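You operate a simulated robot arm through the tools that you are given. There is no shell and no other tool.

The job below is to be done with a simulated robot arm. You get a single attempt, and the scene is never put back.

TASK
Put things in order on the room end of the short table. At the end: the teal round brush from the room end of the short table stands where the small grey box stood; the clear stem glass is in the grey crate (marked "SOUTH"); the small grey box stands on top of the silver tape roll; the white pack (marked "FOBS") from the room end of the short table stands where the clear stem glass stood; whatever was shut is shut again. Leave all else as you found it, and nothing knocked over.

It is judged by the outcome, as a careful person would: the job done as asked, and still so three seconds after it is handed in. It fails if anything else is knocked over, pushed out of place, dropped, spilled or broken.

THE ROBOT
A 7-joint arm with a two-finger parallel gripper, fixed in place. Base frame: the origin is on the floor under the middle of its stand, x ahead of it, y to its left, z up; the work surface is at about z = 0.74. Units: m, degrees, N and s.
With the tool pointing down near the work surface it reaches from about 0.3 to 0.68 m from the base axis. Its first joint turns from -66.0 to 66.0 degrees. Payload 1.57 kg.
The TCP is the grasp point between the finger pads, 0.03 m short of the fingertips. In the tool frame z runs along the fingers and y along their closing line. Largest opening 0.11 m; finger width 0.024, thickness 0.012; the body of the gripper, 0.048 by 0.112 m, starts 0.078 m behind the TCP.
Orientation is that of the tool frame in the base frame, as [roll, pitch, yaw] about the fixed x, y, z axes, in that order (R = Rz(yaw) Ry(pitch) Rx(roll)). With the fingers straight down and closing along the base's y, the tool's x points along the base's -x, its y along +y and its z along -z.

THE INTERFACE
- The arm moves only by the tool send_rows. Its argument "steps" is a list of rows, each a list of 3 entries, a list of its own where there are three numbers: the shift along the tool's x, y, z in m, then the turn, a rotation vector about the tool's x, y, z in degrees, then the finger opening in m, from 0 to 0.11. In form: [[[x, y, z], [wx, wy, wz], jaw], ...]. A call has 1 to 20 rows; each row is the pose to reach, as a shift and turn from the pose commanded when the call began, along the tool's axes at that moment. A row lasts 0.2 s, in which the tool goes at most 0.05 m and 8.6 degrees; a call with a longer step from one row to the next is refused whole, and so is a gripper value outside its range. Where a pose cannot be reached the arm comes as near as it can. A force on the tool above 40 N (or 10 N above the force at the start of the call, whichever is more), or a blocked arm, ends the call early, and 0.2 s more pass. The fingers move at their own pace (about 0.108 m/s each) and stop on an object; they squeeze with about 34 N. The grip force told is the motor's: it shows also when the fingers shut on nothing. Time passes only in rows, and 0.2 s behind the last, so rows that repeat a pose let the fingers close. It gives the time, the measured TCP pose, the force on the tool (base axes), the opening and the grip force at its end, in the units of the frame above (readings bear some noise), with the torque about the TCP (base axes, N m) and any sound that the robot's microphone picked up.
- Cameras (640 x 400 px; columns grow to the right, rows downward): "scene" is fixed at [0.1673, -0.4033, 1.3898]; the picture's right is [0.71, -0.71, 0.00], its down [-0.51, -0.51, -0.70] and it looks along [0.49, 0.49, -0.72] (base axes); focal length 334 px, centre (320, 200). "wrist" rides on the gripper at [0.07, 0.016, -0.141] in the tool frame; the picture's right is [-0.23, 0.97, 0.00], its down [-0.86, -0.20, -0.48] and it looks along [-0.47, -0.11, 0.88] (tool axes); focal length 222 px, centre (320, 200). There is no depth. A picture from a camera that has moved, and an enlarged one, comes with that camera's place and axes in the base frame and with its lens.
- get_image(camera): a new picture of that camera. It takes no simulated time.
- inspect(camera, box): a new picture of the part [left, top, right, bottom] of that camera's present view, enlarged. It takes no simulated time.
- finish_job(): hands the job in; it is judged then, once.

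Places have to be worked out from the pictures, the camera data and where the tool is seen. Open the gripper and draw the arm clear of the work before you hand the job in, unless the task says otherwise.

The tools are called after "Call:" by a JSON object that holds its "op" and its "data". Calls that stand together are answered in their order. send_rows: Moves the arm, as the interface text tells. Its arguments: {"type":"object","properties":{"steps":{"type":"array","items":{"type":"array"}}},"required":["steps"]} The other tools are called the same way: get_image (camera) takes a picture; inspect (camera, box) takes an enlarged picture of a part of a camera's view; finish_job () hands the job in.

At the start:

```text
clock: 0.0
tcp_pos: [0.368, -0.1463, 1.1146]
ee_rot: [-179.9, 0.0, -180.0]
force: [-0.7, -0.1, 0.2]
moment: [0.01, 0.0, 0.01]
width: 0.11
gripper_force: 0.0
```

scene: 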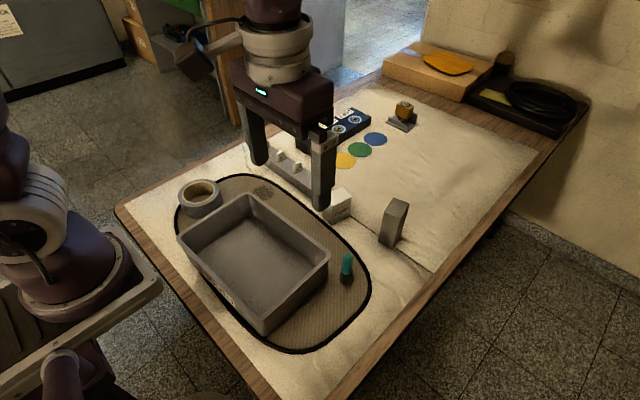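
wrist: 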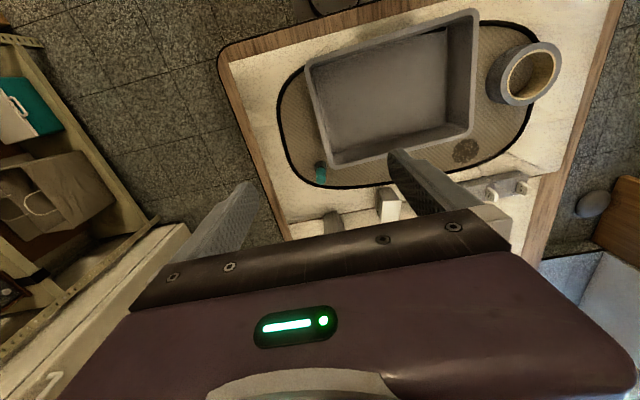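

I'll begin by looking closely at the scene from both cameras to identify the objects.

Call:
{"op": "inspect", "data": {"camera": "scene", "box": [160, 160, 420, 360]}}

Call:
{"op": "inspect", "data": {"camera": "scene", "box": [240, 40, 600, 240]}}

Call:
{"op": "inspect", "data": {"camera": "wrist", "box": [220, 0, 640, 260]}}

```text
2.00 times, centred on (290, 260) of scene
camera zoom: at [0.1673, -0.4033, 1.3898], right [0.71, -0.71, 0.0], down [-0.51, -0.51, -0.7], along [0.49, 0.49, -0.72], focal length 668 px, centre (380, 80)
```

zoom: 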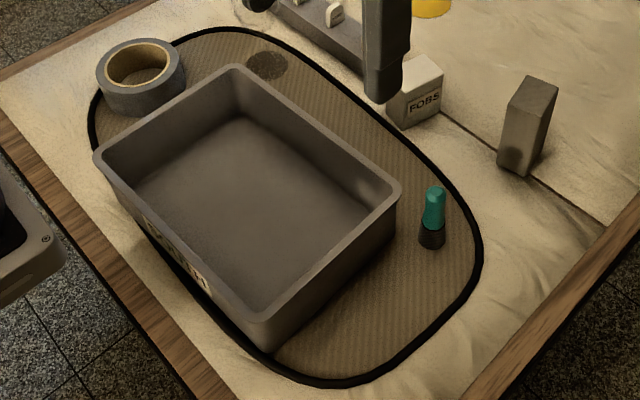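

```text
1.78 times, centred on (420, 140) of scene
camera zoom: at [0.1673, -0.4033, 1.3898], right [0.71, -0.71, 0.0], down [-0.51, -0.51, -0.7], along [0.49, 0.49, -0.72], focal length 594 px, centre (142, 307)
```

zoom: 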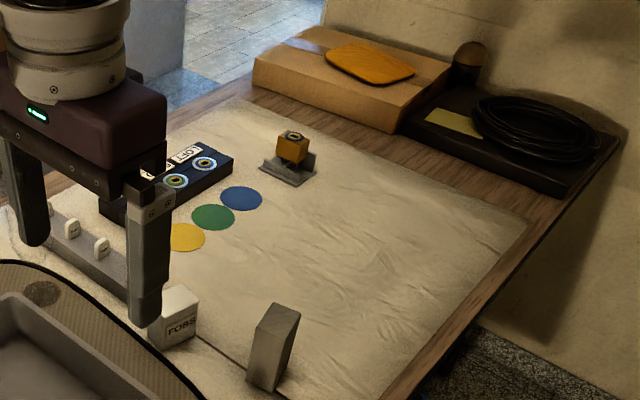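

```text
1.52 times, centred on (430, 130) of wrist
camera zoom: at [0.299, -0.1274, 1.2569], right [0.23, 0.97, 0.0], down [0.86, -0.2, 0.48], along [0.47, -0.11, -0.88], focal length 338 px, centre (152, 307)
```

zoom: 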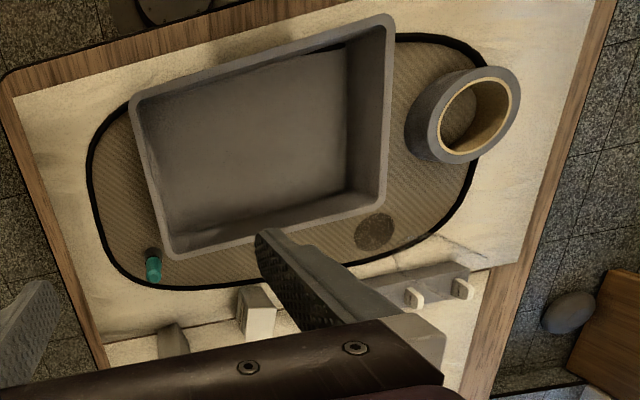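

The clear stem glass isn't visible yet; the arm hides part of the table. I'll swing the arm toward +y, high up, to uncover the rest of the view.

Call:
{"op": "send_rows", "data": {"steps": [[[0, 0.05, 0], [0, 0, 0], 0.11], [[0, 0.1, 0], [0, 0, 0], 0.11], [[0, 0.15, 0], [0, 0, 0], 0.11], [[0, 0.2, 0], [0, 0, 0], 0.11], [[0, 0.25, 0], [0, 0, 0], 0.11], [[0, 0.3, 0], [0, 0, 0], 0.11], [[0, 0.35, 0], [0, 0, 0], 0.11], [[0, 0.35, 0], [0, 0, 0], 0.11]]}}

```text
clock: 1.8
tcp_pos: [0.3671, 0.2052, 1.1118]
ee_rot: [179.9, 0.0, -179.9]
force: [-0.6, 0.2, 0.6]
moment: [-0.04, -0.01, 0.02]
width: 0.11
gripper_force: 0.1
```

The arm is now at y = 0.205. I'll take both pictures to look for the glass.

Call:
{"op": "get_image", "data": {"camera": "scene"}}

Call:
{"op": "get_image", "data": {"camera": "wrist"}}

```text
taken
```

scene: 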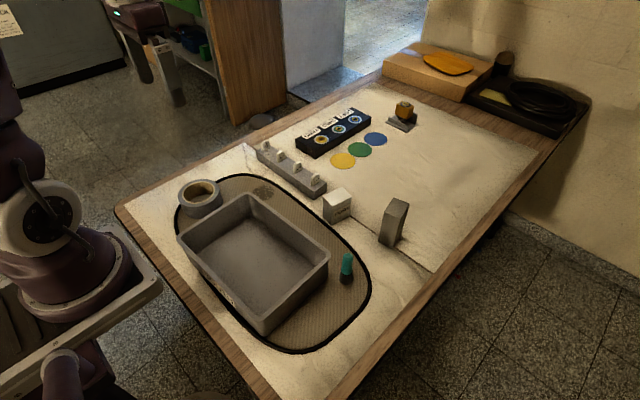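

```text
taken
camera wrist: at [0.2991, 0.2231, 1.2538], right [0.23, 0.97, 0.0], down [0.86, -0.2, 0.48], along [0.47, -0.11, -0.88], focal length 222 px, centre (320, 200)
```

wrist: 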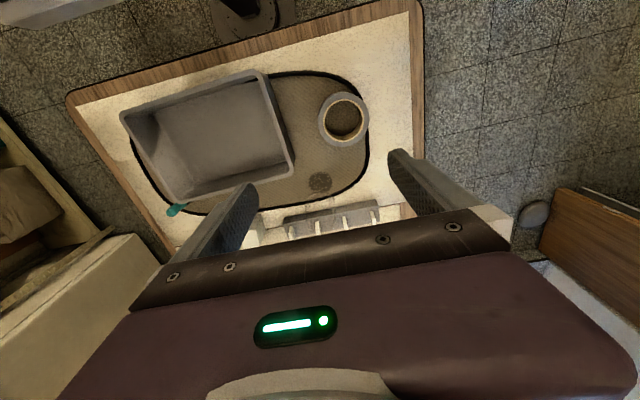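

Call:
{"op": "inspect", "data": {"camera": "scene", "box": [220, 80, 440, 220]}}

Call:
{"op": "inspect", "data": {"camera": "scene", "box": [110, 150, 290, 270]}}

Call:
{"op": "inspect", "data": {"camera": "scene", "box": [300, 160, 480, 280]}}

Call:
{"op": "inspect", "data": {"camera": "scene", "box": [360, 30, 600, 190]}}

```text
2.86 times, centred on (330, 150) of scene
camera zoom: at [0.1673, -0.4033, 1.3898], right [0.71, -0.71, 0.0], down [-0.51, -0.51, -0.7], along [0.49, 0.49, -0.72], focal length 954 px, centre (291, 343)
```

zoom: 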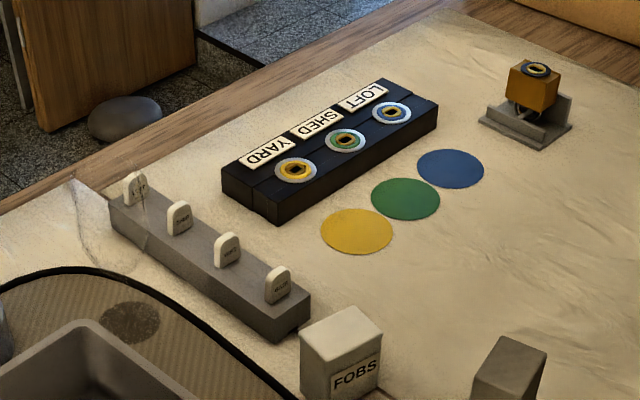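

```text
3.33 times, centred on (200, 210) of scene
camera zoom: at [0.1673, -0.4033, 1.3898], right [0.71, -0.71, 0.0], down [-0.51, -0.51, -0.7], along [0.49, 0.49, -0.72], focal length 1113 px, centre (720, 167)
```

zoom: 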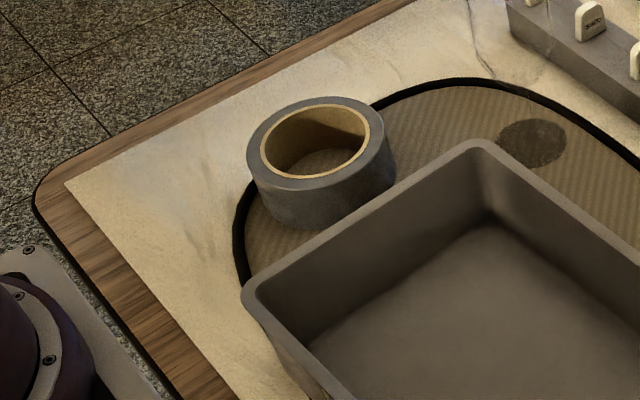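

```text
3.33 times, centred on (390, 220) of scene
camera zoom: at [0.1673, -0.4033, 1.3898], right [0.71, -0.71, 0.0], down [-0.51, -0.51, -0.7], along [0.49, 0.49, -0.72], focal length 1113 px, centre (87, 133)
```

zoom: 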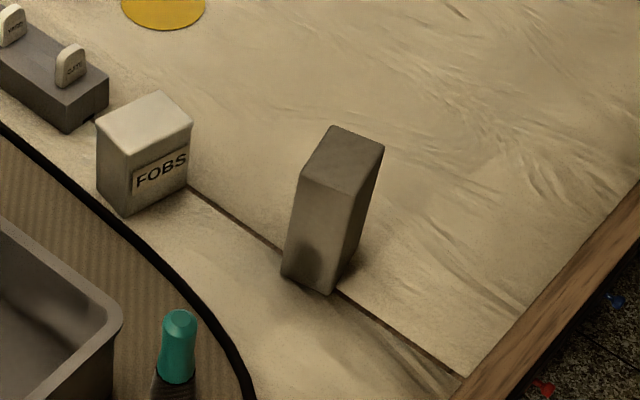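

```text
2.50 times, centred on (480, 110) of scene
camera zoom: at [0.1673, -0.4033, 1.3898], right [0.71, -0.71, 0.0], down [-0.51, -0.51, -0.7], along [0.49, 0.49, -0.72], focal length 835 px, centre (-80, 425)
```

zoom: 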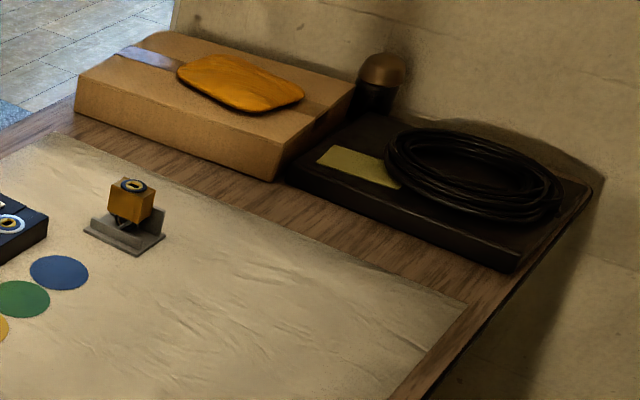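

There are faint outlines near the left tag of the grey rail and a round dark patch on the mat; either could be the clear glass. I'll zoom in there.

Call:
{"op": "inspect", "data": {"camera": "scene", "box": [230, 125, 310, 210]}}

Call:
{"op": "inspect", "data": {"camera": "wrist", "box": [230, 60, 440, 260]}}

Call:
{"op": "inspect", "data": {"camera": "scene", "box": [200, 200, 340, 340]}}

```text
4.71 times, centred on (270, 168) of scene
camera zoom: at [0.1673, -0.4033, 1.3898], right [0.71, -0.71, 0.0], down [-0.51, -0.51, -0.7], along [0.49, 0.49, -0.72], focal length 1571 px, centre (555, 353)
```

zoom: 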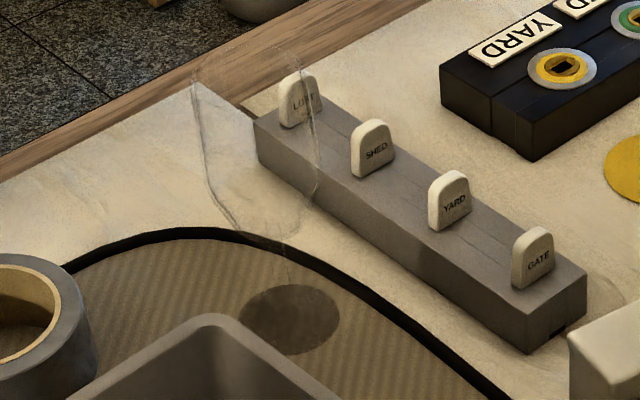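

```text
2.00 times, centred on (335, 160) of wrist
camera zoom: at [0.2991, 0.2231, 1.2538], right [0.23, 0.97, 0.0], down [0.86, -0.2, 0.48], along [0.47, -0.11, -0.88], focal length 444 px, centre (290, 280)
```

zoom: 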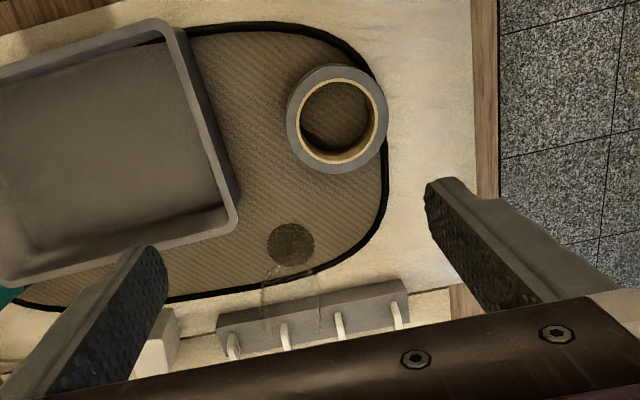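

```text
2.86 times, centred on (270, 270) of scene
camera zoom: at [0.1673, -0.4033, 1.3898], right [0.71, -0.71, 0.0], down [-0.51, -0.51, -0.7], along [0.49, 0.49, -0.72], focal length 954 px, centre (463, 0)
```

zoom: 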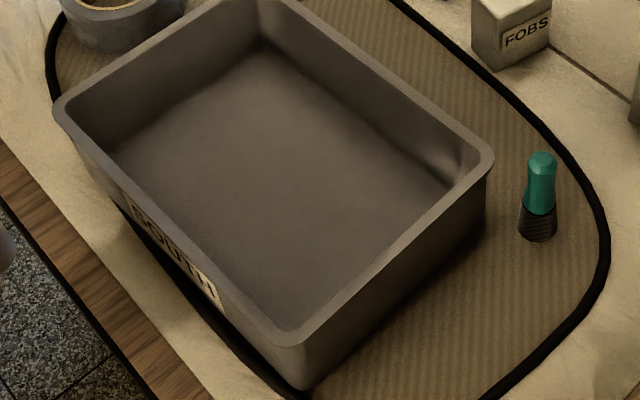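

The clear glass stands on the dark disc on the mat (its foot at about (0.523, 0.172)), with a stem and bowl drawn faintly above. I'll zoom in strongly to measure the bowl, the tape roll, and the box.

Call:
{"op": "inspect", "data": {"camera": "scene", "box": [245, 130, 295, 205]}}

Call:
{"op": "inspect", "data": {"camera": "wrist", "box": [290, 150, 390, 240]}}

Call:
{"op": "inspect", "data": {"camera": "scene", "box": [170, 170, 230, 225]}}

Call:
{"op": "inspect", "data": {"camera": "scene", "box": [365, 190, 425, 250]}}

Call:
{"op": "inspect", "data": {"camera": "scene", "box": [315, 180, 370, 230]}}

Call:
{"op": "inspect", "data": {"camera": "scene", "box": [325, 245, 370, 290]}}

```text
5.33 times, centred on (270, 168) of scene
camera zoom: at [0.1673, -0.4033, 1.3898], right [0.71, -0.71, 0.0], down [-0.51, -0.51, -0.7], along [0.49, 0.49, -0.72], focal length 1781 px, centre (587, 373)
```

zoom: 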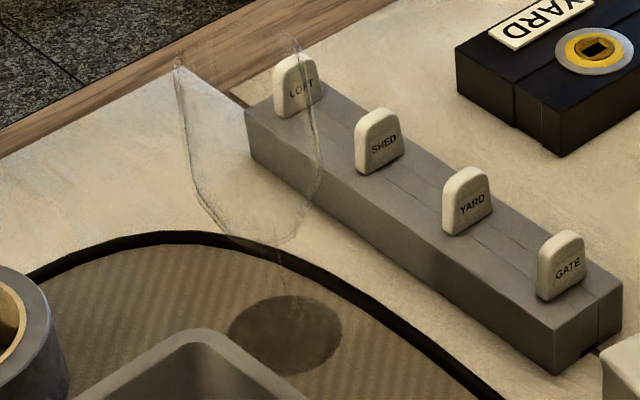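

```text
4.44 times, centred on (340, 195) of wrist
camera zoom: at [0.2991, 0.2231, 1.2538], right [0.23, 0.97, 0.0], down [0.86, -0.2, 0.48], along [0.47, -0.11, -0.88], focal length 987 px, centre (231, 222)
```

zoom: 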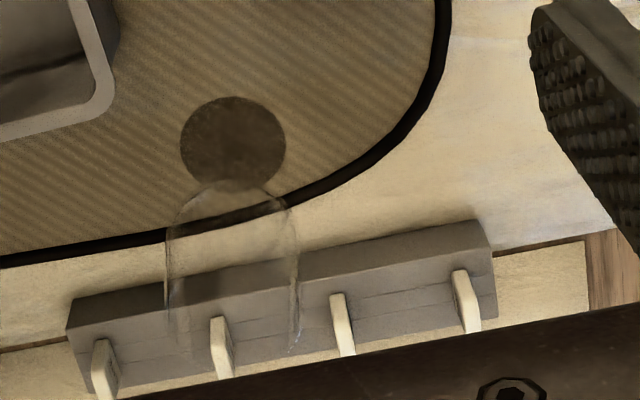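

```text
7.27 times, centred on (200, 198) of scene
camera zoom: at [0.1673, -0.4033, 1.3898], right [0.71, -0.71, 0.0], down [-0.51, -0.51, -0.7], along [0.49, 0.49, -0.72], focal length 2429 px, centre (1193, 218)
```

zoom: 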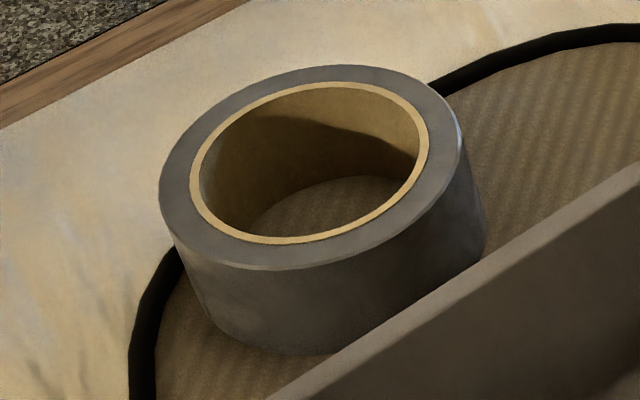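

```text
6.67 times, centred on (395, 220) of scene
camera zoom: at [0.1673, -0.4033, 1.3898], right [0.71, -0.71, 0.0], down [-0.51, -0.51, -0.7], along [0.49, 0.49, -0.72], focal length 2226 px, centre (-180, 67)
```

zoom: 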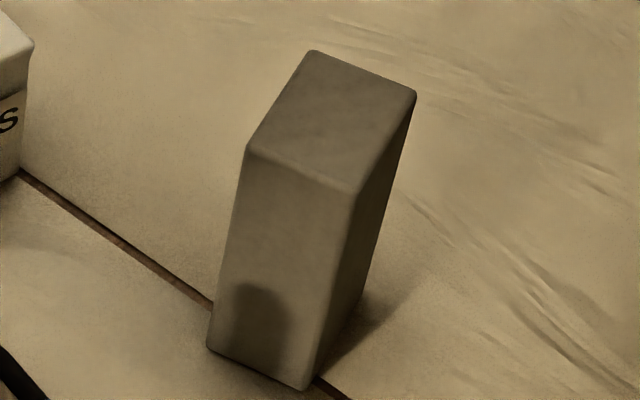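

```text
8.00 times, centred on (342, 205) of scene
camera zoom: at [0.1673, -0.4033, 1.3898], right [0.71, -0.71, 0.0], down [-0.51, -0.51, -0.7], along [0.49, 0.49, -0.72], focal length 2671 px, centre (140, 160)
```

zoom: 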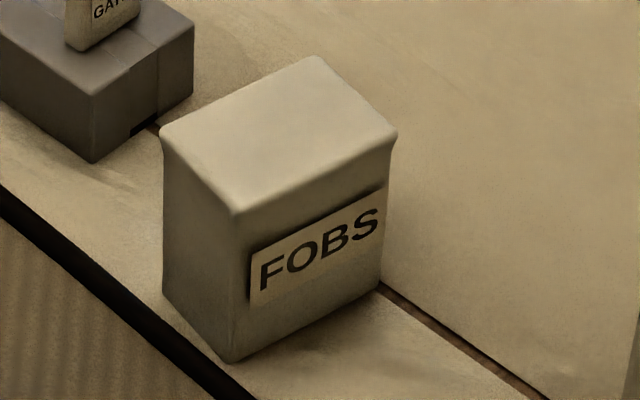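

```text
8.89 times, centred on (348, 268) of scene
camera zoom: at [0.1673, -0.4033, 1.3898], right [0.71, -0.71, 0.0], down [-0.51, -0.51, -0.7], along [0.49, 0.49, -0.72], focal length 2968 px, centre (76, -400)
```

zoom: 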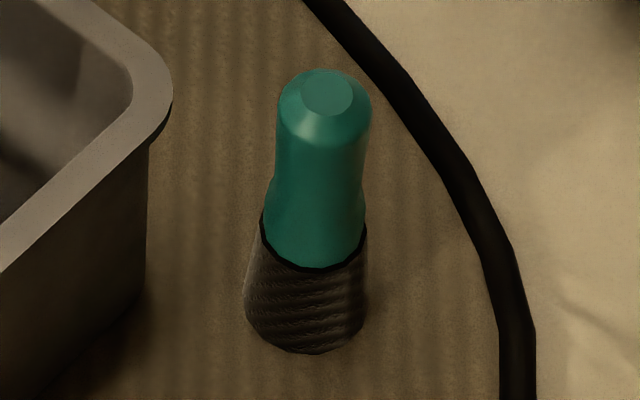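

Measured so far: glass foot at (0.522, 0.172), with the bowl widest (about 65 mm) near z≈0.87 and the rim near z≈0.92. I'll move above the glass with open fingers at a safe height and check alignment with the wrist camera.

Call:
{"op": "send_rows", "data": {"steps": [[[-0.035, -0.007, 0], [0, 0, 0], 0.11], [[-0.07, -0.015, 0.01], [0, 0, 0], 0.11], [[-0.105, -0.022, 0.03], [0, 0, 0], 0.11], [[-0.14, -0.03, 0.05], [0, 0, 0], 0.11], [[-0.154, -0.032, 0.07], [0, 0, 0], 0.11], [[-0.154, -0.032, 0.073], [0, 0, 0], 0.11], [[-0.154, -0.032, 0.073], [0, 0, 0], 0.11]]}}

Call:
{"op": "get_image", "data": {"camera": "wrist"}}

Call:
{"op": "get_image", "data": {"camera": "scene"}}

```text
clock: 3.4
tcp_pos: [0.5225, 0.1713, 1.0407]
ee_rot: [-179.9, 0.0, -180.0]
force: [0.2, 0.9, -0.3]
moment: [0.01, 0.0, 0.0]
width: 0.1101
gripper_force: 0.1
```

```text
taken
camera wrist: at [0.4536, 0.1897, 1.1837], right [0.23, 0.97, 0.0], down [0.86, -0.2, 0.48], along [0.47, -0.11, -0.88], focal length 222 px, centre (320, 200)
```

wrist: 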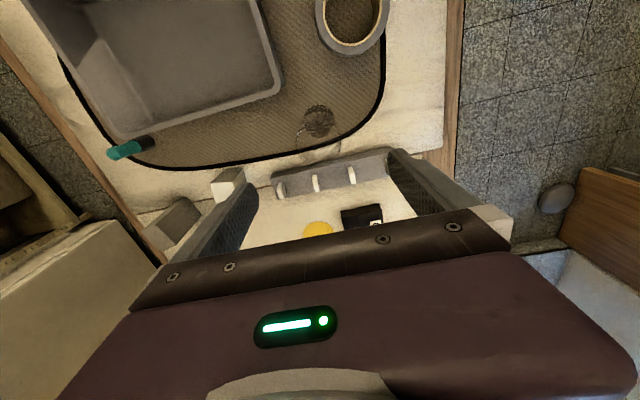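

```text
taken
```

scene: 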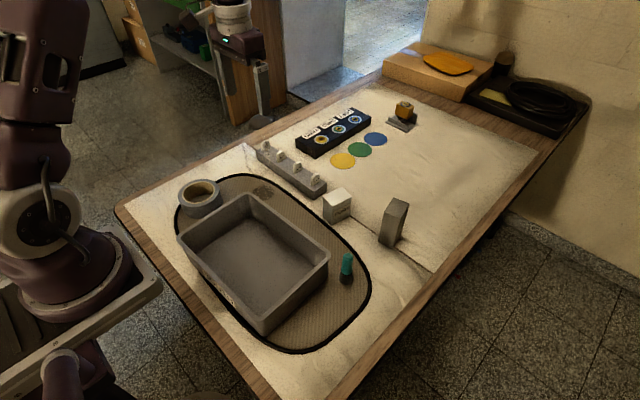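

The tool is directly over the glass; the foot projects to (0.524, 0.173). I'll zoom in on the bowl before going down.

Call:
{"op": "inspect", "data": {"camera": "wrist", "box": [270, 90, 390, 190]}}

```text
4.00 times, centred on (330, 140) of wrist
camera zoom: at [0.4536, 0.1897, 1.1837], right [0.23, 0.97, 0.0], down [0.86, -0.2, 0.48], along [0.47, -0.11, -0.88], focal length 888 px, centre (280, 440)
```

zoom: 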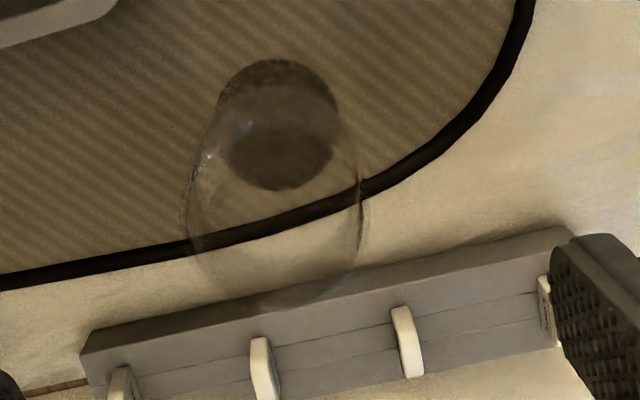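

Alignment is confirmed (axis at about (0.5227, 0.172), rim z≈0.92). I'll descend to TCP z≈0.868, where the bowl is widest, keeping the fingers open.

Call:
{"op": "send_rows", "data": {"steps": [[[0, 0, 0.03], [0, 0, 0], 0.11], [[0, 0, 0.06], [0, 0, 0], 0.11], [[0, 0, 0.09], [0, 0, 0], 0.11], [[0, 0, 0.12], [0, 0, 0], 0.11], [[0, 0, 0.145], [0, 0, 0], 0.11], [[0, 0, 0.16], [0, 0, 0], 0.11], [[0, 0, 0.173], [0, 0, 0], 0.11], [[0, 0, 0.173], [0, 0, 0], 0.11]]}}

Call:
{"op": "get_image", "data": {"camera": "wrist"}}

Call:
{"op": "inspect", "data": {"camera": "scene", "box": [210, 90, 330, 210]}}

```text
clock: 5.2
tcp_pos: [0.5222, 0.1718, 0.8688]
ee_rot: [-179.9, 0.0, -180.0]
force: [-0.5, -0.5, 0.4]
moment: [0.03, 0.02, 0.0]
width: 0.1099
gripper_force: 0.0
```

```text
taken
camera wrist: at [0.4527, 0.1901, 1.0101], right [0.23, 0.97, 0.0], down [0.86, -0.2, 0.48], along [0.47, -0.11, -0.88], focal length 222 px, centre (320, 200)
```

wrist: 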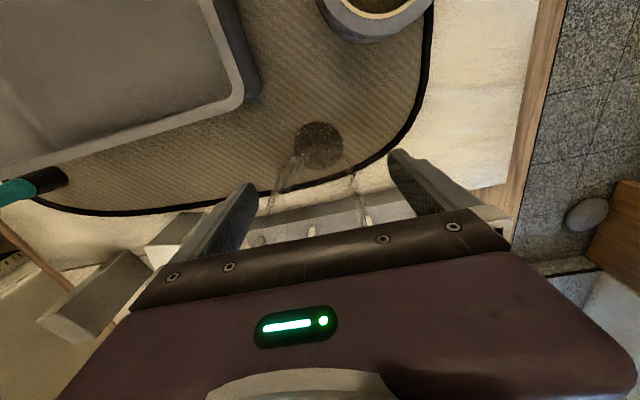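

```text
3.33 times, centred on (270, 150) of scene
camera zoom: at [0.1673, -0.4033, 1.3898], right [0.71, -0.71, 0.0], down [-0.51, -0.51, -0.7], along [0.49, 0.49, -0.72], focal length 1113 px, centre (487, 367)
```

zoom: 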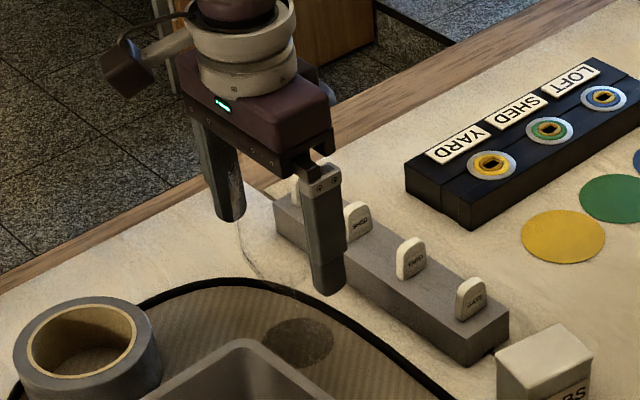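

The bowl sits between the fingers. I'll close gently, in stages, and read the opening where the fingers stop.

Call:
{"op": "send_rows", "data": {"steps": [[[0, 0, 0], [0, 0, 0], 0.09], [[0, 0, 0], [0, 0, 0], 0.078], [[0, 0, 0], [0, 0, 0], 0.072], [[0, 0, 0], [0, 0, 0], 0.068], [[0, 0, 0], [0, 0, 0], 0.065], [[0, 0, 0], [0, 0, 0], 0.062], [[0, 0, 0], [0, 0, 0], 0.059], [[0, 0, 0], [0, 0, 0], 0.056]]}}

```text
clock: 7.0
tcp_pos: [0.5225, 0.1724, 0.8682]
ee_rot: [179.9, 0.0, 180.0]
force: [0.9, -1.0, 1.4]
moment: [0.0, -0.01, -0.04]
width: 0.0594
gripper_force: 33.4
```

The fingers stopped at 59 mm with 33 N, so the bowl is held. I'll lift slowly by 0.03 first and check that the glass comes along.

Call:
{"op": "send_rows", "data": {"steps": [[[0, 0, -0.005], [0, 0, 0], 0.05], [[0, 0, -0.015], [0, 0, 0], 0.05], [[0, 0, -0.03], [0, 0, 0], 0.05], [[0, 0, -0.03], [0, 0, 0], 0.05]]}}

Call:
{"op": "inspect", "data": {"camera": "scene", "box": [210, 90, 330, 210]}}

Call:
{"op": "inspect", "data": {"camera": "wrist", "box": [240, 90, 440, 240]}}

```text
clock: 8.0
tcp_pos: [0.5224, 0.1731, 0.8996]
ee_rot: [-179.9, 0.0, -179.9]
force: [-0.6, 0.1, -1.4]
moment: [0.01, 0.02, -0.05]
width: 0.0597
gripper_force: 34.2
```

```text
3.33 times, centred on (270, 150) of scene
camera zoom: at [0.1673, -0.4033, 1.3898], right [0.71, -0.71, 0.0], down [-0.51, -0.51, -0.7], along [0.49, 0.49, -0.72], focal length 1113 px, centre (487, 367)
```

zoom: 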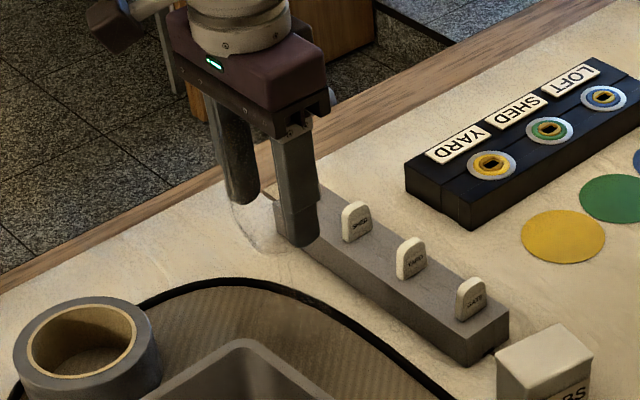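

```text
2.67 times, centred on (340, 165) of wrist
camera zoom: at [0.4527, 0.1905, 1.0409], right [0.23, 0.97, 0.0], down [0.86, -0.2, 0.48], along [0.47, -0.11, -0.88], focal length 592 px, centre (267, 293)
```

zoom: 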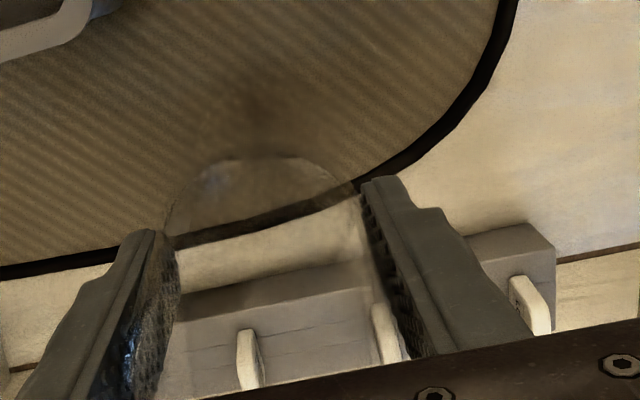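

The glass is lifted (the contact shadow is gone from the mat and it hangs steady in the fingers). I'll raise it so the foot clears the crate rim, then carry it over the crate's middle (about (0.365, 0.0)).

Call:
{"op": "send_rows", "data": {"steps": [[[0, 0, -0.02], [0, 0, 0], 0.05], [[0, 0, -0.05], [0, 0, 0], 0.05], [[0, 0, -0.08], [0, 0, 0], 0.05], [[0, 0, -0.11], [0, 0, 0], 0.05], [[0, 0, -0.13], [0, 0, 0], 0.05], [[0.01, -0.011, -0.135], [0, 0, 0], 0.05], [[0.03, -0.033, -0.135], [0, 0, 0], 0.05], [[0.05, -0.055, -0.135], [0, 0, 0], 0.05], [[0.07, -0.077, -0.135], [0, 0, 0], 0.05], [[0.09, -0.099, -0.135], [0, 0, 0], 0.05], [[0.11, -0.121, -0.135], [0, 0, 0], 0.05], [[0.13, -0.143, -0.135], [0, 0, 0], 0.05], [[0.147, -0.162, -0.135], [0, 0, 0], 0.05], [[0.157, -0.173, -0.135], [0, 0, 0], 0.05], [[0.157, -0.173, -0.135], [0, 0, 0], 0.05]]}}

Call:
{"op": "get_image", "data": {"camera": "scene"}}

Call:
{"op": "get_image", "data": {"camera": "wrist"}}

```text
clock: 11.2
tcp_pos: [0.3659, -0.0035, 1.0342]
ee_rot: [-179.9, 0.0, -180.0]
force: [0.1, 0.5, -1.7]
moment: [-0.01, 0.03, -0.02]
width: 0.0591
gripper_force: 33.7
```

```text
taken
```

scene: 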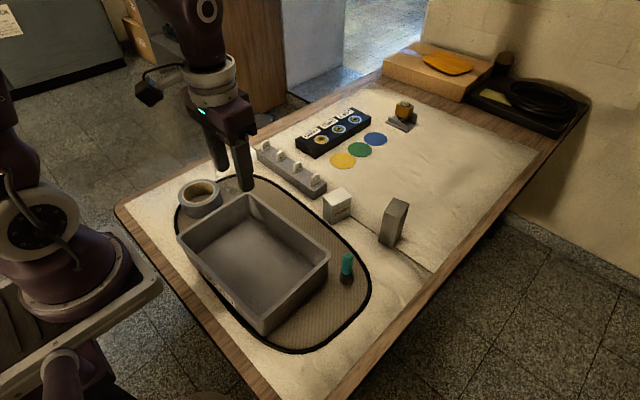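

```text
taken
camera wrist: at [0.2964, 0.0158, 1.1756], right [0.23, 0.97, 0.0], down [0.85, -0.2, 0.48], along [0.47, -0.11, -0.88], focal length 222 px, centre (320, 200)
```

wrist: 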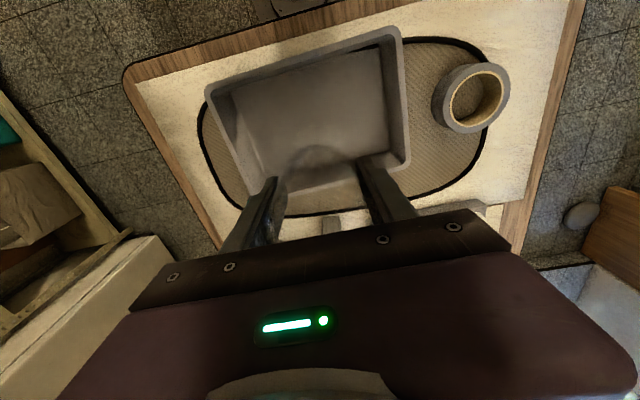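

The glass is held over the crate's middle (crate spans about x 0.265–0.455, y −0.145–0.13). I'll lower it until the foot is just above the crate floor.

Call:
{"op": "send_rows", "data": {"steps": [[[0, 0, 0.02], [0, 0, 0], 0.05], [[0, 0, 0.045], [0, 0, 0], 0.05], [[0, 0, 0.07], [0, 0, 0], 0.05], [[0, 0, 0.095], [0, 0, 0], 0.05], [[0, 0, 0.115], [0, 0, 0], 0.05], [[0, 0, 0.13], [0, 0, 0], 0.05], [[0, 0, 0.14], [0, 0, 0], 0.05], [[0, 0, 0.146], [0, 0, 0], 0.05], [[0, 0, 0.146], [0, 0, 0], 0.05]]}}

Call:
{"op": "inspect", "data": {"camera": "scene", "box": [170, 130, 340, 340]}}

Call:
{"op": "inspect", "data": {"camera": "wrist", "box": [180, 20, 460, 240]}}

```text
clock: 13.2
tcp_pos: [0.3646, 0.0011, 0.8873]
ee_rot: [179.9, 0.0, 180.0]
force: [0.3, 0.4, -1.6]
moment: [0.0, 0.04, 0.01]
width: 0.059
gripper_force: 33.4
```

```text
1.90 times, centred on (255, 235) of scene
camera zoom: at [0.1673, -0.4033, 1.3898], right [0.71, -0.71, 0.0], down [-0.51, -0.51, -0.7], along [0.49, 0.49, -0.72], focal length 636 px, centre (444, 133)
```

zoom: 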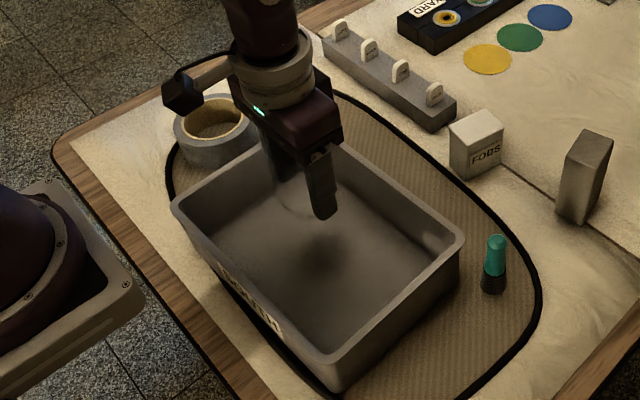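

```text
1.82 times, centred on (320, 130) of wrist
camera zoom: at [0.2959, 0.0178, 1.0291], right [0.23, 0.97, 0.0], down [0.85, -0.2, 0.48], along [0.47, -0.11, -0.88], focal length 404 px, centre (320, 327)
```

zoom: 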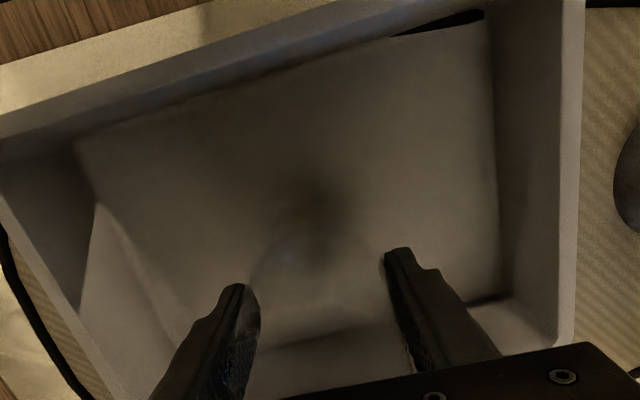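

No contact yet (−1.6 N is just the glass's weight). I'll continue down in small steps, watching the vertical force.

Call:
{"op": "send_rows", "data": {"steps": [[[0, 0, 0.004], [0, 0, 0], 0.05], [[0, 0, 0.008], [0, 0, 0], 0.05]]}}

```text
clock: 13.8
tcp_pos: [0.3653, -0.0007, 0.8795]
ee_rot: [180.0, 0.0, 180.0]
force: [-0.2, 0.7, -1.7]
moment: [-0.02, 0.0, -0.03]
width: 0.0593
gripper_force: 34.2
```

Still hanging free at z≈0.8795. Another 3 mm.

Call:
{"op": "send_rows", "data": {"steps": [[[0, 0, 0.002], [0, 0, 0], 0.05], [[0, 0, 0.004], [0, 0, 0], 0.05]]}}

Call:
{"op": "inspect", "data": {"camera": "scene", "box": [220, 190, 310, 290]}}

```text
clock: 14.4
tcp_pos: [0.3653, 0.0002, 0.8753]
ee_rot: [-180.0, 0.0, 180.0]
force: [0.2, -0.5, -1.0]
moment: [0.02, -0.02, -0.02]
width: 0.0589
gripper_force: 33.6
```

```text
4.00 times, centred on (265, 240) of scene
camera zoom: at [0.1673, -0.4033, 1.3898], right [0.71, -0.71, 0.0], down [-0.51, -0.51, -0.7], along [0.49, 0.49, -0.72], focal length 1336 px, centre (540, 40)
```

zoom: 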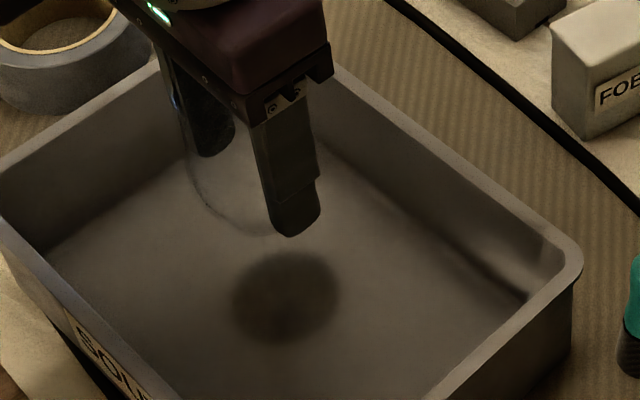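

The contact shadow is sharpening, so the foot is millimetres above the floor. I'll go 2 mm further.

Call:
{"op": "send_rows", "data": {"steps": [[[0, 0, 0.001], [0, 0, 0], 0.05], [[0, 0, 0.002], [0, 0, 0], 0.05]]}}

```text
clock: 15.0
tcp_pos: [0.366, -0.0002, 0.8734]
ee_rot: [180.0, 0.0, 180.0]
force: [-0.1, -0.1, -0.5]
moment: [-0.03, 0.0, 0.01]
width: 0.0591
gripper_force: 34.2
```

The vertical force is falling (−0.5 N), hinting at first contact. One more millimetre or two.

Call:
{"op": "send_rows", "data": {"steps": [[[0, 0, 0.001], [0, 0, 0], 0.05], [[0, 0, 0.0015], [0, 0, 0], 0.05], [[0, 0, 0.0015], [0, 0, 0], 0.05]]}}

Call:
{"op": "inspect", "data": {"camera": "scene", "box": [220, 190, 310, 290]}}

```text
clock: 15.8
tcp_pos: [0.3659, -0.0008, 0.8728]
ee_rot: [-180.0, 0.0, -179.9]
force: [-0.1, -0.4, 3.8]
moment: [0.07, 0.04, 0.03]
width: 0.0593
gripper_force: 33.7
```

```text
4.00 times, centred on (265, 240) of scene
camera zoom: at [0.1673, -0.4033, 1.3898], right [0.71, -0.71, 0.0], down [-0.51, -0.51, -0.7], along [0.49, 0.49, -0.72], focal length 1336 px, centre (540, 40)
```

zoom: 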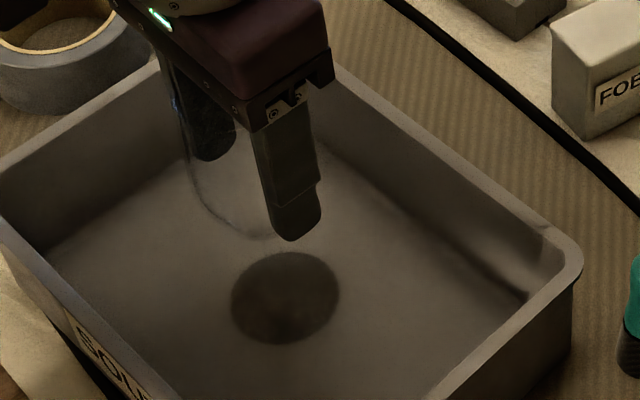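

The force is now +3.8 N and the contact shadow is crisp, so the glass stands on the crate floor. I'll release slowly and then rise straight up.

Call:
{"op": "send_rows", "data": {"steps": [[[0, 0, 0], [0, 0, 0], 0.062], [[0, 0, 0], [0, 0, 0], 0.068], [[0, 0, 0], [0, 0, 0], 0.08], [[0, 0, 0], [0, 0, 0], 0.1], [[0, 0, 0], [0, 0, 0], 0.11], [[0, 0, 0], [0, 0, 0], 0.11]]}}

Call:
{"op": "inspect", "data": {"camera": "scene", "box": [220, 190, 310, 290]}}

```text
clock: 17.2
tcp_pos: [0.3647, -0.0008, 0.872]
ee_rot: [-180.0, -0.1, -180.0]
force: [-1.1, 0.2, -0.8]
moment: [0.0, -0.01, 0.04]
width: 0.11
gripper_force: 0.0
```

```text
4.00 times, centred on (265, 240) of scene
camera zoom: at [0.1673, -0.4033, 1.3898], right [0.71, -0.71, 0.0], down [-0.51, -0.51, -0.7], along [0.49, 0.49, -0.72], focal length 1336 px, centre (540, 40)
```

zoom: 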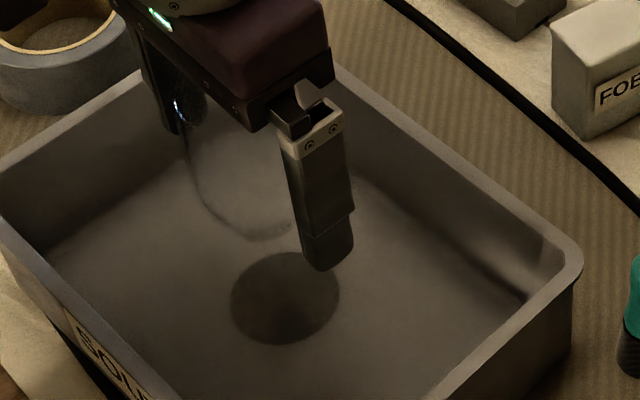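

The glass stands freely in the crate with the fingers open. I'll rise straight up until the fingertips are well above its rim.

Call:
{"op": "send_rows", "data": {"steps": [[[0, 0, -0.02], [0, 0, 0], 0.11], [[0, 0, -0.05], [0, 0, 0], 0.11], [[0, 0, -0.09], [0, 0, 0], 0.11], [[0, 0, -0.13], [0, 0, 0], 0.11], [[0, 0, -0.17], [0, 0, 0], 0.11], [[0, 0, -0.19], [0, 0, 0], 0.11], [[0, 0, -0.19], [0, 0, 0], 0.11]]}}

Call:
{"op": "inspect", "data": {"camera": "scene", "box": [200, 150, 330, 300]}}

```text
clock: 18.8
tcp_pos: [0.3638, 0.0005, 1.0632]
ee_rot: [180.0, 0.0, -179.9]
force: [0.2, -0.3, 0.7]
moment: [-0.01, 0.01, 0.01]
width: 0.1096
gripper_force: 0.0
```

```text
2.67 times, centred on (265, 225) of scene
camera zoom: at [0.1673, -0.4033, 1.3898], right [0.71, -0.71, 0.0], down [-0.51, -0.51, -0.7], along [0.49, 0.49, -0.72], focal length 890 px, centre (467, 133)
```

zoom: 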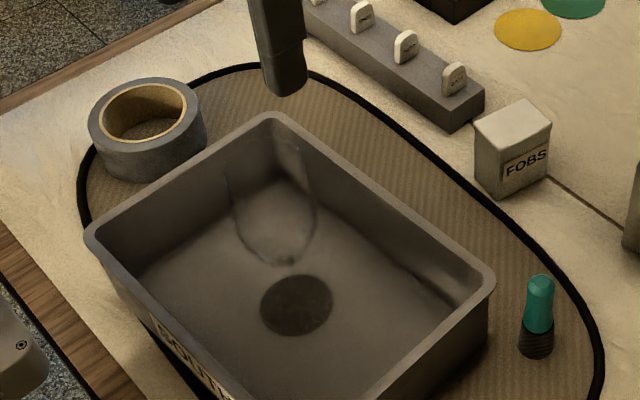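

The glass stands upright in the crate at (0.364, −0.002). Next is the FOBS pack, at about (0.605, −0.027) with its long side turned about −9°; I'll move above it and turn the tool to match.

Call:
{"op": "send_rows", "data": {"steps": [[[-0.035, -0.004, 0], [0, 0, 0], 0.11], [[-0.075, -0.009, 0], [0, 0, 0], 0.11], [[-0.115, -0.013, 0], [0, 0, 2], 0.11], [[-0.155, -0.018, 0], [0, 0, 4], 0.11], [[-0.195, -0.022, 0], [0, 0, 6], 0.11], [[-0.225, -0.026, 0.01], [0, 0, 8], 0.11], [[-0.241, -0.0275, 0.03], [0, 0, 9], 0.11], [[-0.241, -0.0275, 0.05], [0, 0, 9], 0.11], [[-0.241, -0.0275, 0.06], [0, 0, 9], 0.11], [[-0.241, -0.0275, 0.06], [0, 0, 9], 0.11]]}}

Call:
{"op": "get_image", "data": {"camera": "wrist"}}

Call:
{"op": "get_image", "data": {"camera": "scene"}}

```text
clock: 21.0
tcp_pos: [0.6064, -0.0287, 1.0023]
ee_rot: [-179.8, 0.0, 171.0]
force: [-0.1, 0.8, -0.4]
moment: [0.03, 0.03, -0.02]
width: 0.1098
gripper_force: 0.1
```

```text
taken
camera wrist: at [0.5403, 0.0004, 1.1443], right [0.38, 0.93, 0.0], down [0.81, -0.33, 0.48], along [0.44, -0.18, -0.88], focal length 222 px, centre (320, 200)
```

wrist: 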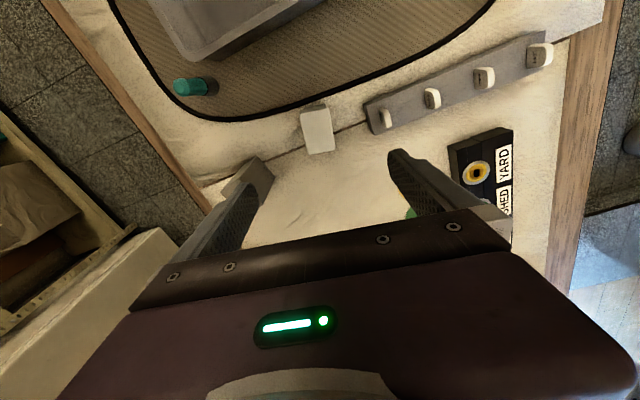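

```text
taken
```

scene: 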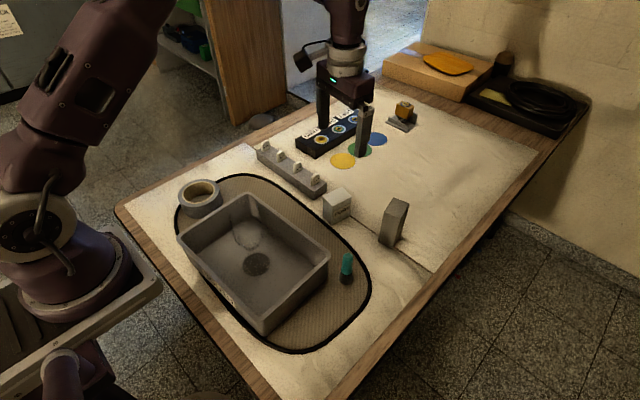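

I'm above the FOBS pack; I'll zoom in with the wrist camera to refine its position and angle.

Call:
{"op": "inspect", "data": {"camera": "wrist", "box": [270, 80, 390, 180]}}

```text
4.00 times, centred on (330, 130) of wrist
camera zoom: at [0.5403, 0.0004, 1.1443], right [0.38, 0.93, 0.0], down [0.81, -0.33, 0.48], along [0.44, -0.18, -0.88], focal length 888 px, centre (280, 480)
```

zoom: 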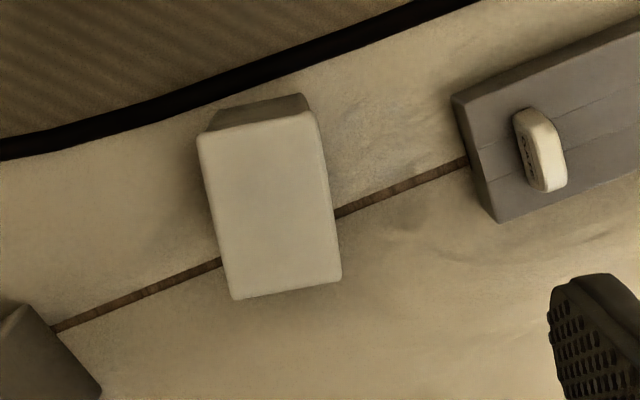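

The refined pack centre is about (0.604, −0.029), turned about −10.5°. I'll correct by 2 mm and 1.5°, narrow the opening to 0.08 to keep clear of the tag rail, and descend to z≈0.785.

Call:
{"op": "send_rows", "data": {"steps": [[[0.002, -0.001, 0.02], [0, 0, 1.5], 0.1], [[0.002, -0.001, 0.055], [0, 0, 1.5], 0.08], [[0.002, -0.001, 0.09], [0, 0, 1.5], 0.08], [[0.002, -0.001, 0.125], [0, 0, 1.5], 0.08], [[0.002, -0.001, 0.155], [0, 0, 1.5], 0.08], [[0.002, -0.001, 0.165], [0, 0, 1.5], 0.08], [[0.002, -0.001, 0.165], [0, 0, 1.5], 0.08]]}}

Call:
{"op": "get_image", "data": {"camera": "wrist"}}

Call:
{"op": "inspect", "data": {"camera": "scene", "box": [280, 110, 420, 240]}}

```text
clock: 22.6
tcp_pos: [0.6033, -0.029, 0.837]
ee_rot: [180.0, 0.0, 169.5]
force: [0.4, -0.7, 0.4]
moment: [-0.04, 0.0, 0.01]
width: 0.0802
gripper_force: 0.1
```

```text
taken
camera wrist: at [0.538, 0.0017, 0.9786], right [0.4, 0.92, 0.0], down [0.8, -0.35, 0.48], along [0.44, -0.19, -0.88], focal length 222 px, centre (320, 200)
```

wrist: 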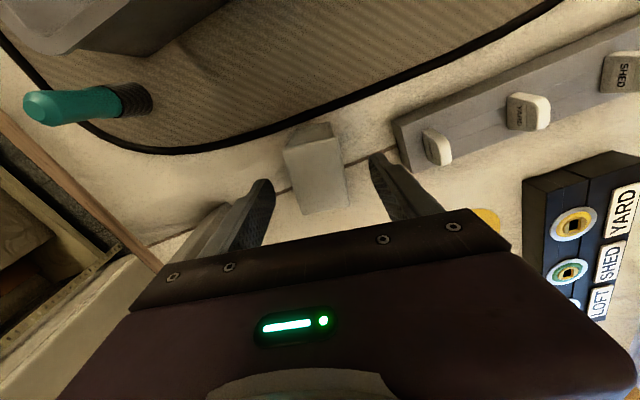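

```text
3.08 times, centred on (350, 175) of scene
camera zoom: at [0.1673, -0.4033, 1.3898], right [0.71, -0.71, 0.0], down [-0.51, -0.51, -0.7], along [0.49, 0.49, -0.72], focal length 1028 px, centre (228, 277)
```

zoom: 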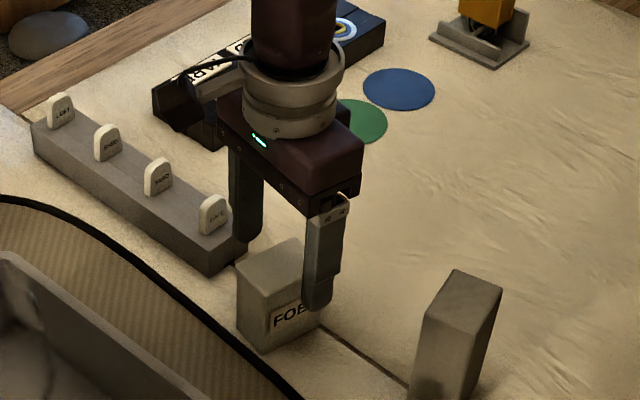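

The fingers straddle the pack squarely. I'll descend the last 5 cm and close.

Call:
{"op": "send_rows", "data": {"steps": [[[0, 0, 0.02], [0, 0, 0], 0.08], [[0, 0, 0.04], [0, 0, 0], 0.08], [[0, 0, 0.052], [0, 0, 0], 0.08], [[0, 0, 0.052], [0, 0, 0], 0.07], [[0, 0, 0.052], [0, 0, 0], 0.06], [[0, 0, 0.052], [0, 0, 0], 0.052], [[0, 0, 0.052], [0, 0, 0], 0.046], [[0, 0, 0.052], [0, 0, 0], 0.042], [[0, 0, 0.052], [0, 0, 0], 0.038], [[0, 0, 0.052], [0, 0, 0], 0.034], [[0, 0, 0.052], [0, 0, 0], 0.03], [[0, 0, 0.052], [0, 0, 0], 0.03]]}}

```text
clock: 25.2
tcp_pos: [0.603, -0.0297, 0.7848]
ee_rot: [180.0, -0.1, 169.5]
force: [0.7, -0.2, -0.8]
moment: [-0.02, -0.07, -0.01]
width: 0.0445
gripper_force: 33.8
```

The pack is gripped (44.5 mm, 34 N). I'll lift it and carry it above the rail's height toward the glass's old spot at (0.5225, 0.172).

Call:
{"op": "send_rows", "data": {"steps": [[[0, 0, -0.01], [0, 0, 0], 0.03], [[0, 0, -0.03], [0, 0, 0], 0.03], [[0, 0, -0.06], [0, 0, 0], 0.03], [[0, 0, -0.095], [0, 0, 0], 0.03], [[0, 0, -0.125], [0, 0, 0], 0.03], [[0.01, 0.015, -0.135], [0, 0, 0], 0.03], [[0.028, 0.045, -0.135], [0, 0, 0], 0.03], [[0.048, 0.075, -0.135], [0, 0, 0], 0.03], [[0.067, 0.105, -0.135], [0, 0, 0], 0.03], [[0.086, 0.135, -0.135], [0, 0, 0], 0.03], [[0.104, 0.165, -0.135], [0, 0, 0], 0.03], [[0.1158, 0.1833, -0.135], [0, 0, 0], 0.03], [[0.1158, 0.1833, -0.135], [0, 0, 0], 0.03]]}}

Call:
{"op": "get_image", "data": {"camera": "wrist"}}

Call:
{"op": "get_image", "data": {"camera": "scene"}}

```text
clock: 28.0
tcp_pos: [0.5232, 0.173, 0.9193]
ee_rot: [-179.9, 0.1, 169.5]
force: [-0.4, -0.1, -1.4]
moment: [0.03, 0.02, -0.03]
width: 0.0447
gripper_force: 34.2
```

```text
taken
camera wrist: at [0.4585, 0.2033, 1.0616], right [0.4, 0.92, 0.0], down [0.8, -0.35, 0.48], along [0.44, -0.19, -0.88], focal length 222 px, centre (320, 200)
```

wrist: 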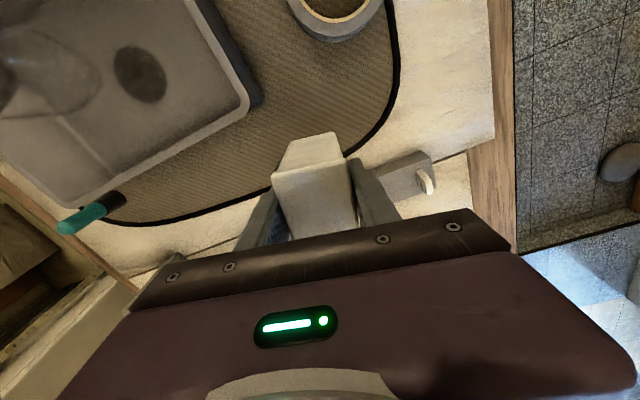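

```text
taken
```

scene: 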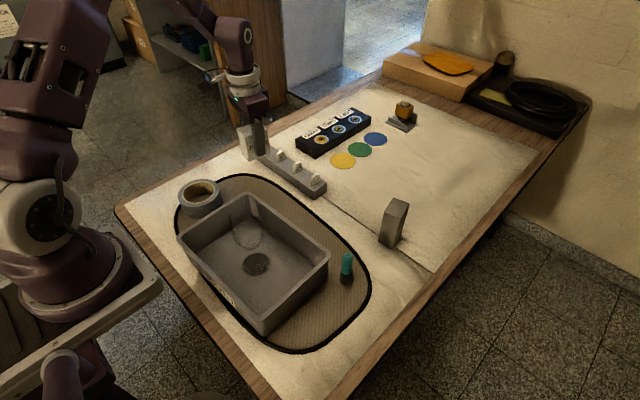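

The pack is held steady over the target. I'll check how it sits in the grip before lowering.

Call:
{"op": "inspect", "data": {"camera": "wrist", "box": [240, 110, 400, 240]}}

```text
3.08 times, centred on (320, 175) of wrist
camera zoom: at [0.4585, 0.2033, 1.0616], right [0.4, 0.92, 0.0], down [0.8, -0.35, 0.48], along [0.44, -0.19, -0.88], focal length 684 px, centre (320, 277)
```

zoom: 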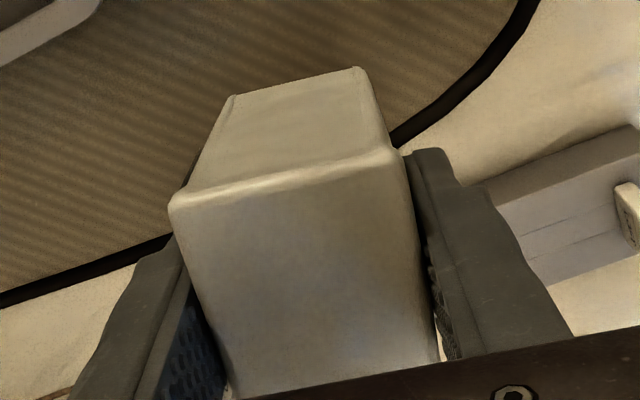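

The pack is centred in the grip. I'll lower it to just above the mat.

Call:
{"op": "send_rows", "data": {"steps": [[[0, 0, 0.025], [0, 0, 0], 0.03], [[0, 0, 0.05], [0, 0, 0], 0.03], [[0, 0, 0.075], [0, 0, 0], 0.03], [[0, 0, 0.1], [0, 0, 0], 0.03], [[0, 0, 0.115], [0, 0, 0], 0.03], [[0, 0, 0.125], [0, 0, 0], 0.03], [[0, 0, 0.125], [0, 0, 0], 0.03]]}}

Call:
{"op": "inspect", "data": {"camera": "scene", "box": [210, 110, 330, 220]}}

```text
clock: 29.6
tcp_pos: [0.5225, 0.1714, 0.7961]
ee_rot: [180.0, 0.0, 169.5]
force: [0.0, -0.3, -1.8]
moment: [0.0, 0.01, 0.01]
width: 0.0446
gripper_force: 33.9
```

```text
3.64 times, centred on (270, 165) of scene
camera zoom: at [0.1673, -0.4033, 1.3898], right [0.71, -0.71, 0.0], down [-0.51, -0.51, -0.7], along [0.49, 0.49, -0.72], focal length 1214 px, centre (502, 327)
```

zoom: 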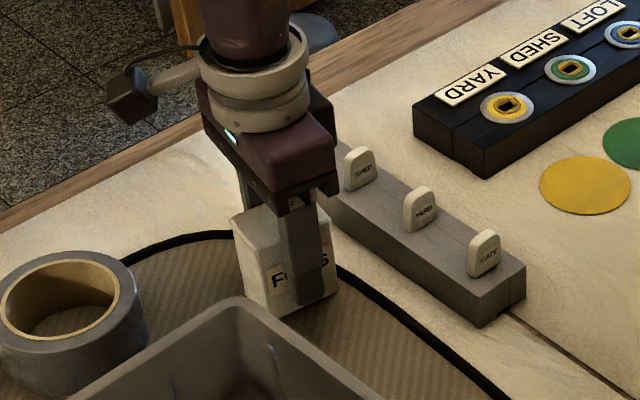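

Clear of everything and still hanging free (−1.8 N) at z≈0.796. I'll step down a few millimetres at a time and watch for contact.

Call:
{"op": "send_rows", "data": {"steps": [[[0, 0, 0.003], [0, 0, 0], 0.03], [[0, 0, 0.006], [0, 0, 0], 0.03], [[0, 0, 0.006], [0, 0, 0], 0.03]]}}

```text
clock: 30.4
tcp_pos: [0.5224, 0.1723, 0.7892]
ee_rot: [-179.9, 0.0, 169.5]
force: [0.2, -0.5, -1.8]
moment: [0.01, 0.01, -0.03]
width: 0.0447
gripper_force: 33.1
```

Still free at z≈0.789. Another 2 mm.

Call:
{"op": "send_rows", "data": {"steps": [[[0, 0, 0.001], [0, 0, 0], 0.03], [[0, 0, 0.002], [0, 0, 0], 0.03], [[0, 0, 0.002], [0, 0, 0], 0.03]]}}

```text
clock: 31.2
tcp_pos: [0.5239, 0.1729, 0.7867]
ee_rot: [-180.0, 0.0, 169.5]
force: [0.5, 1.2, -0.7]
moment: [0.02, 0.01, 0.03]
width: 0.0445
gripper_force: 34.1
```

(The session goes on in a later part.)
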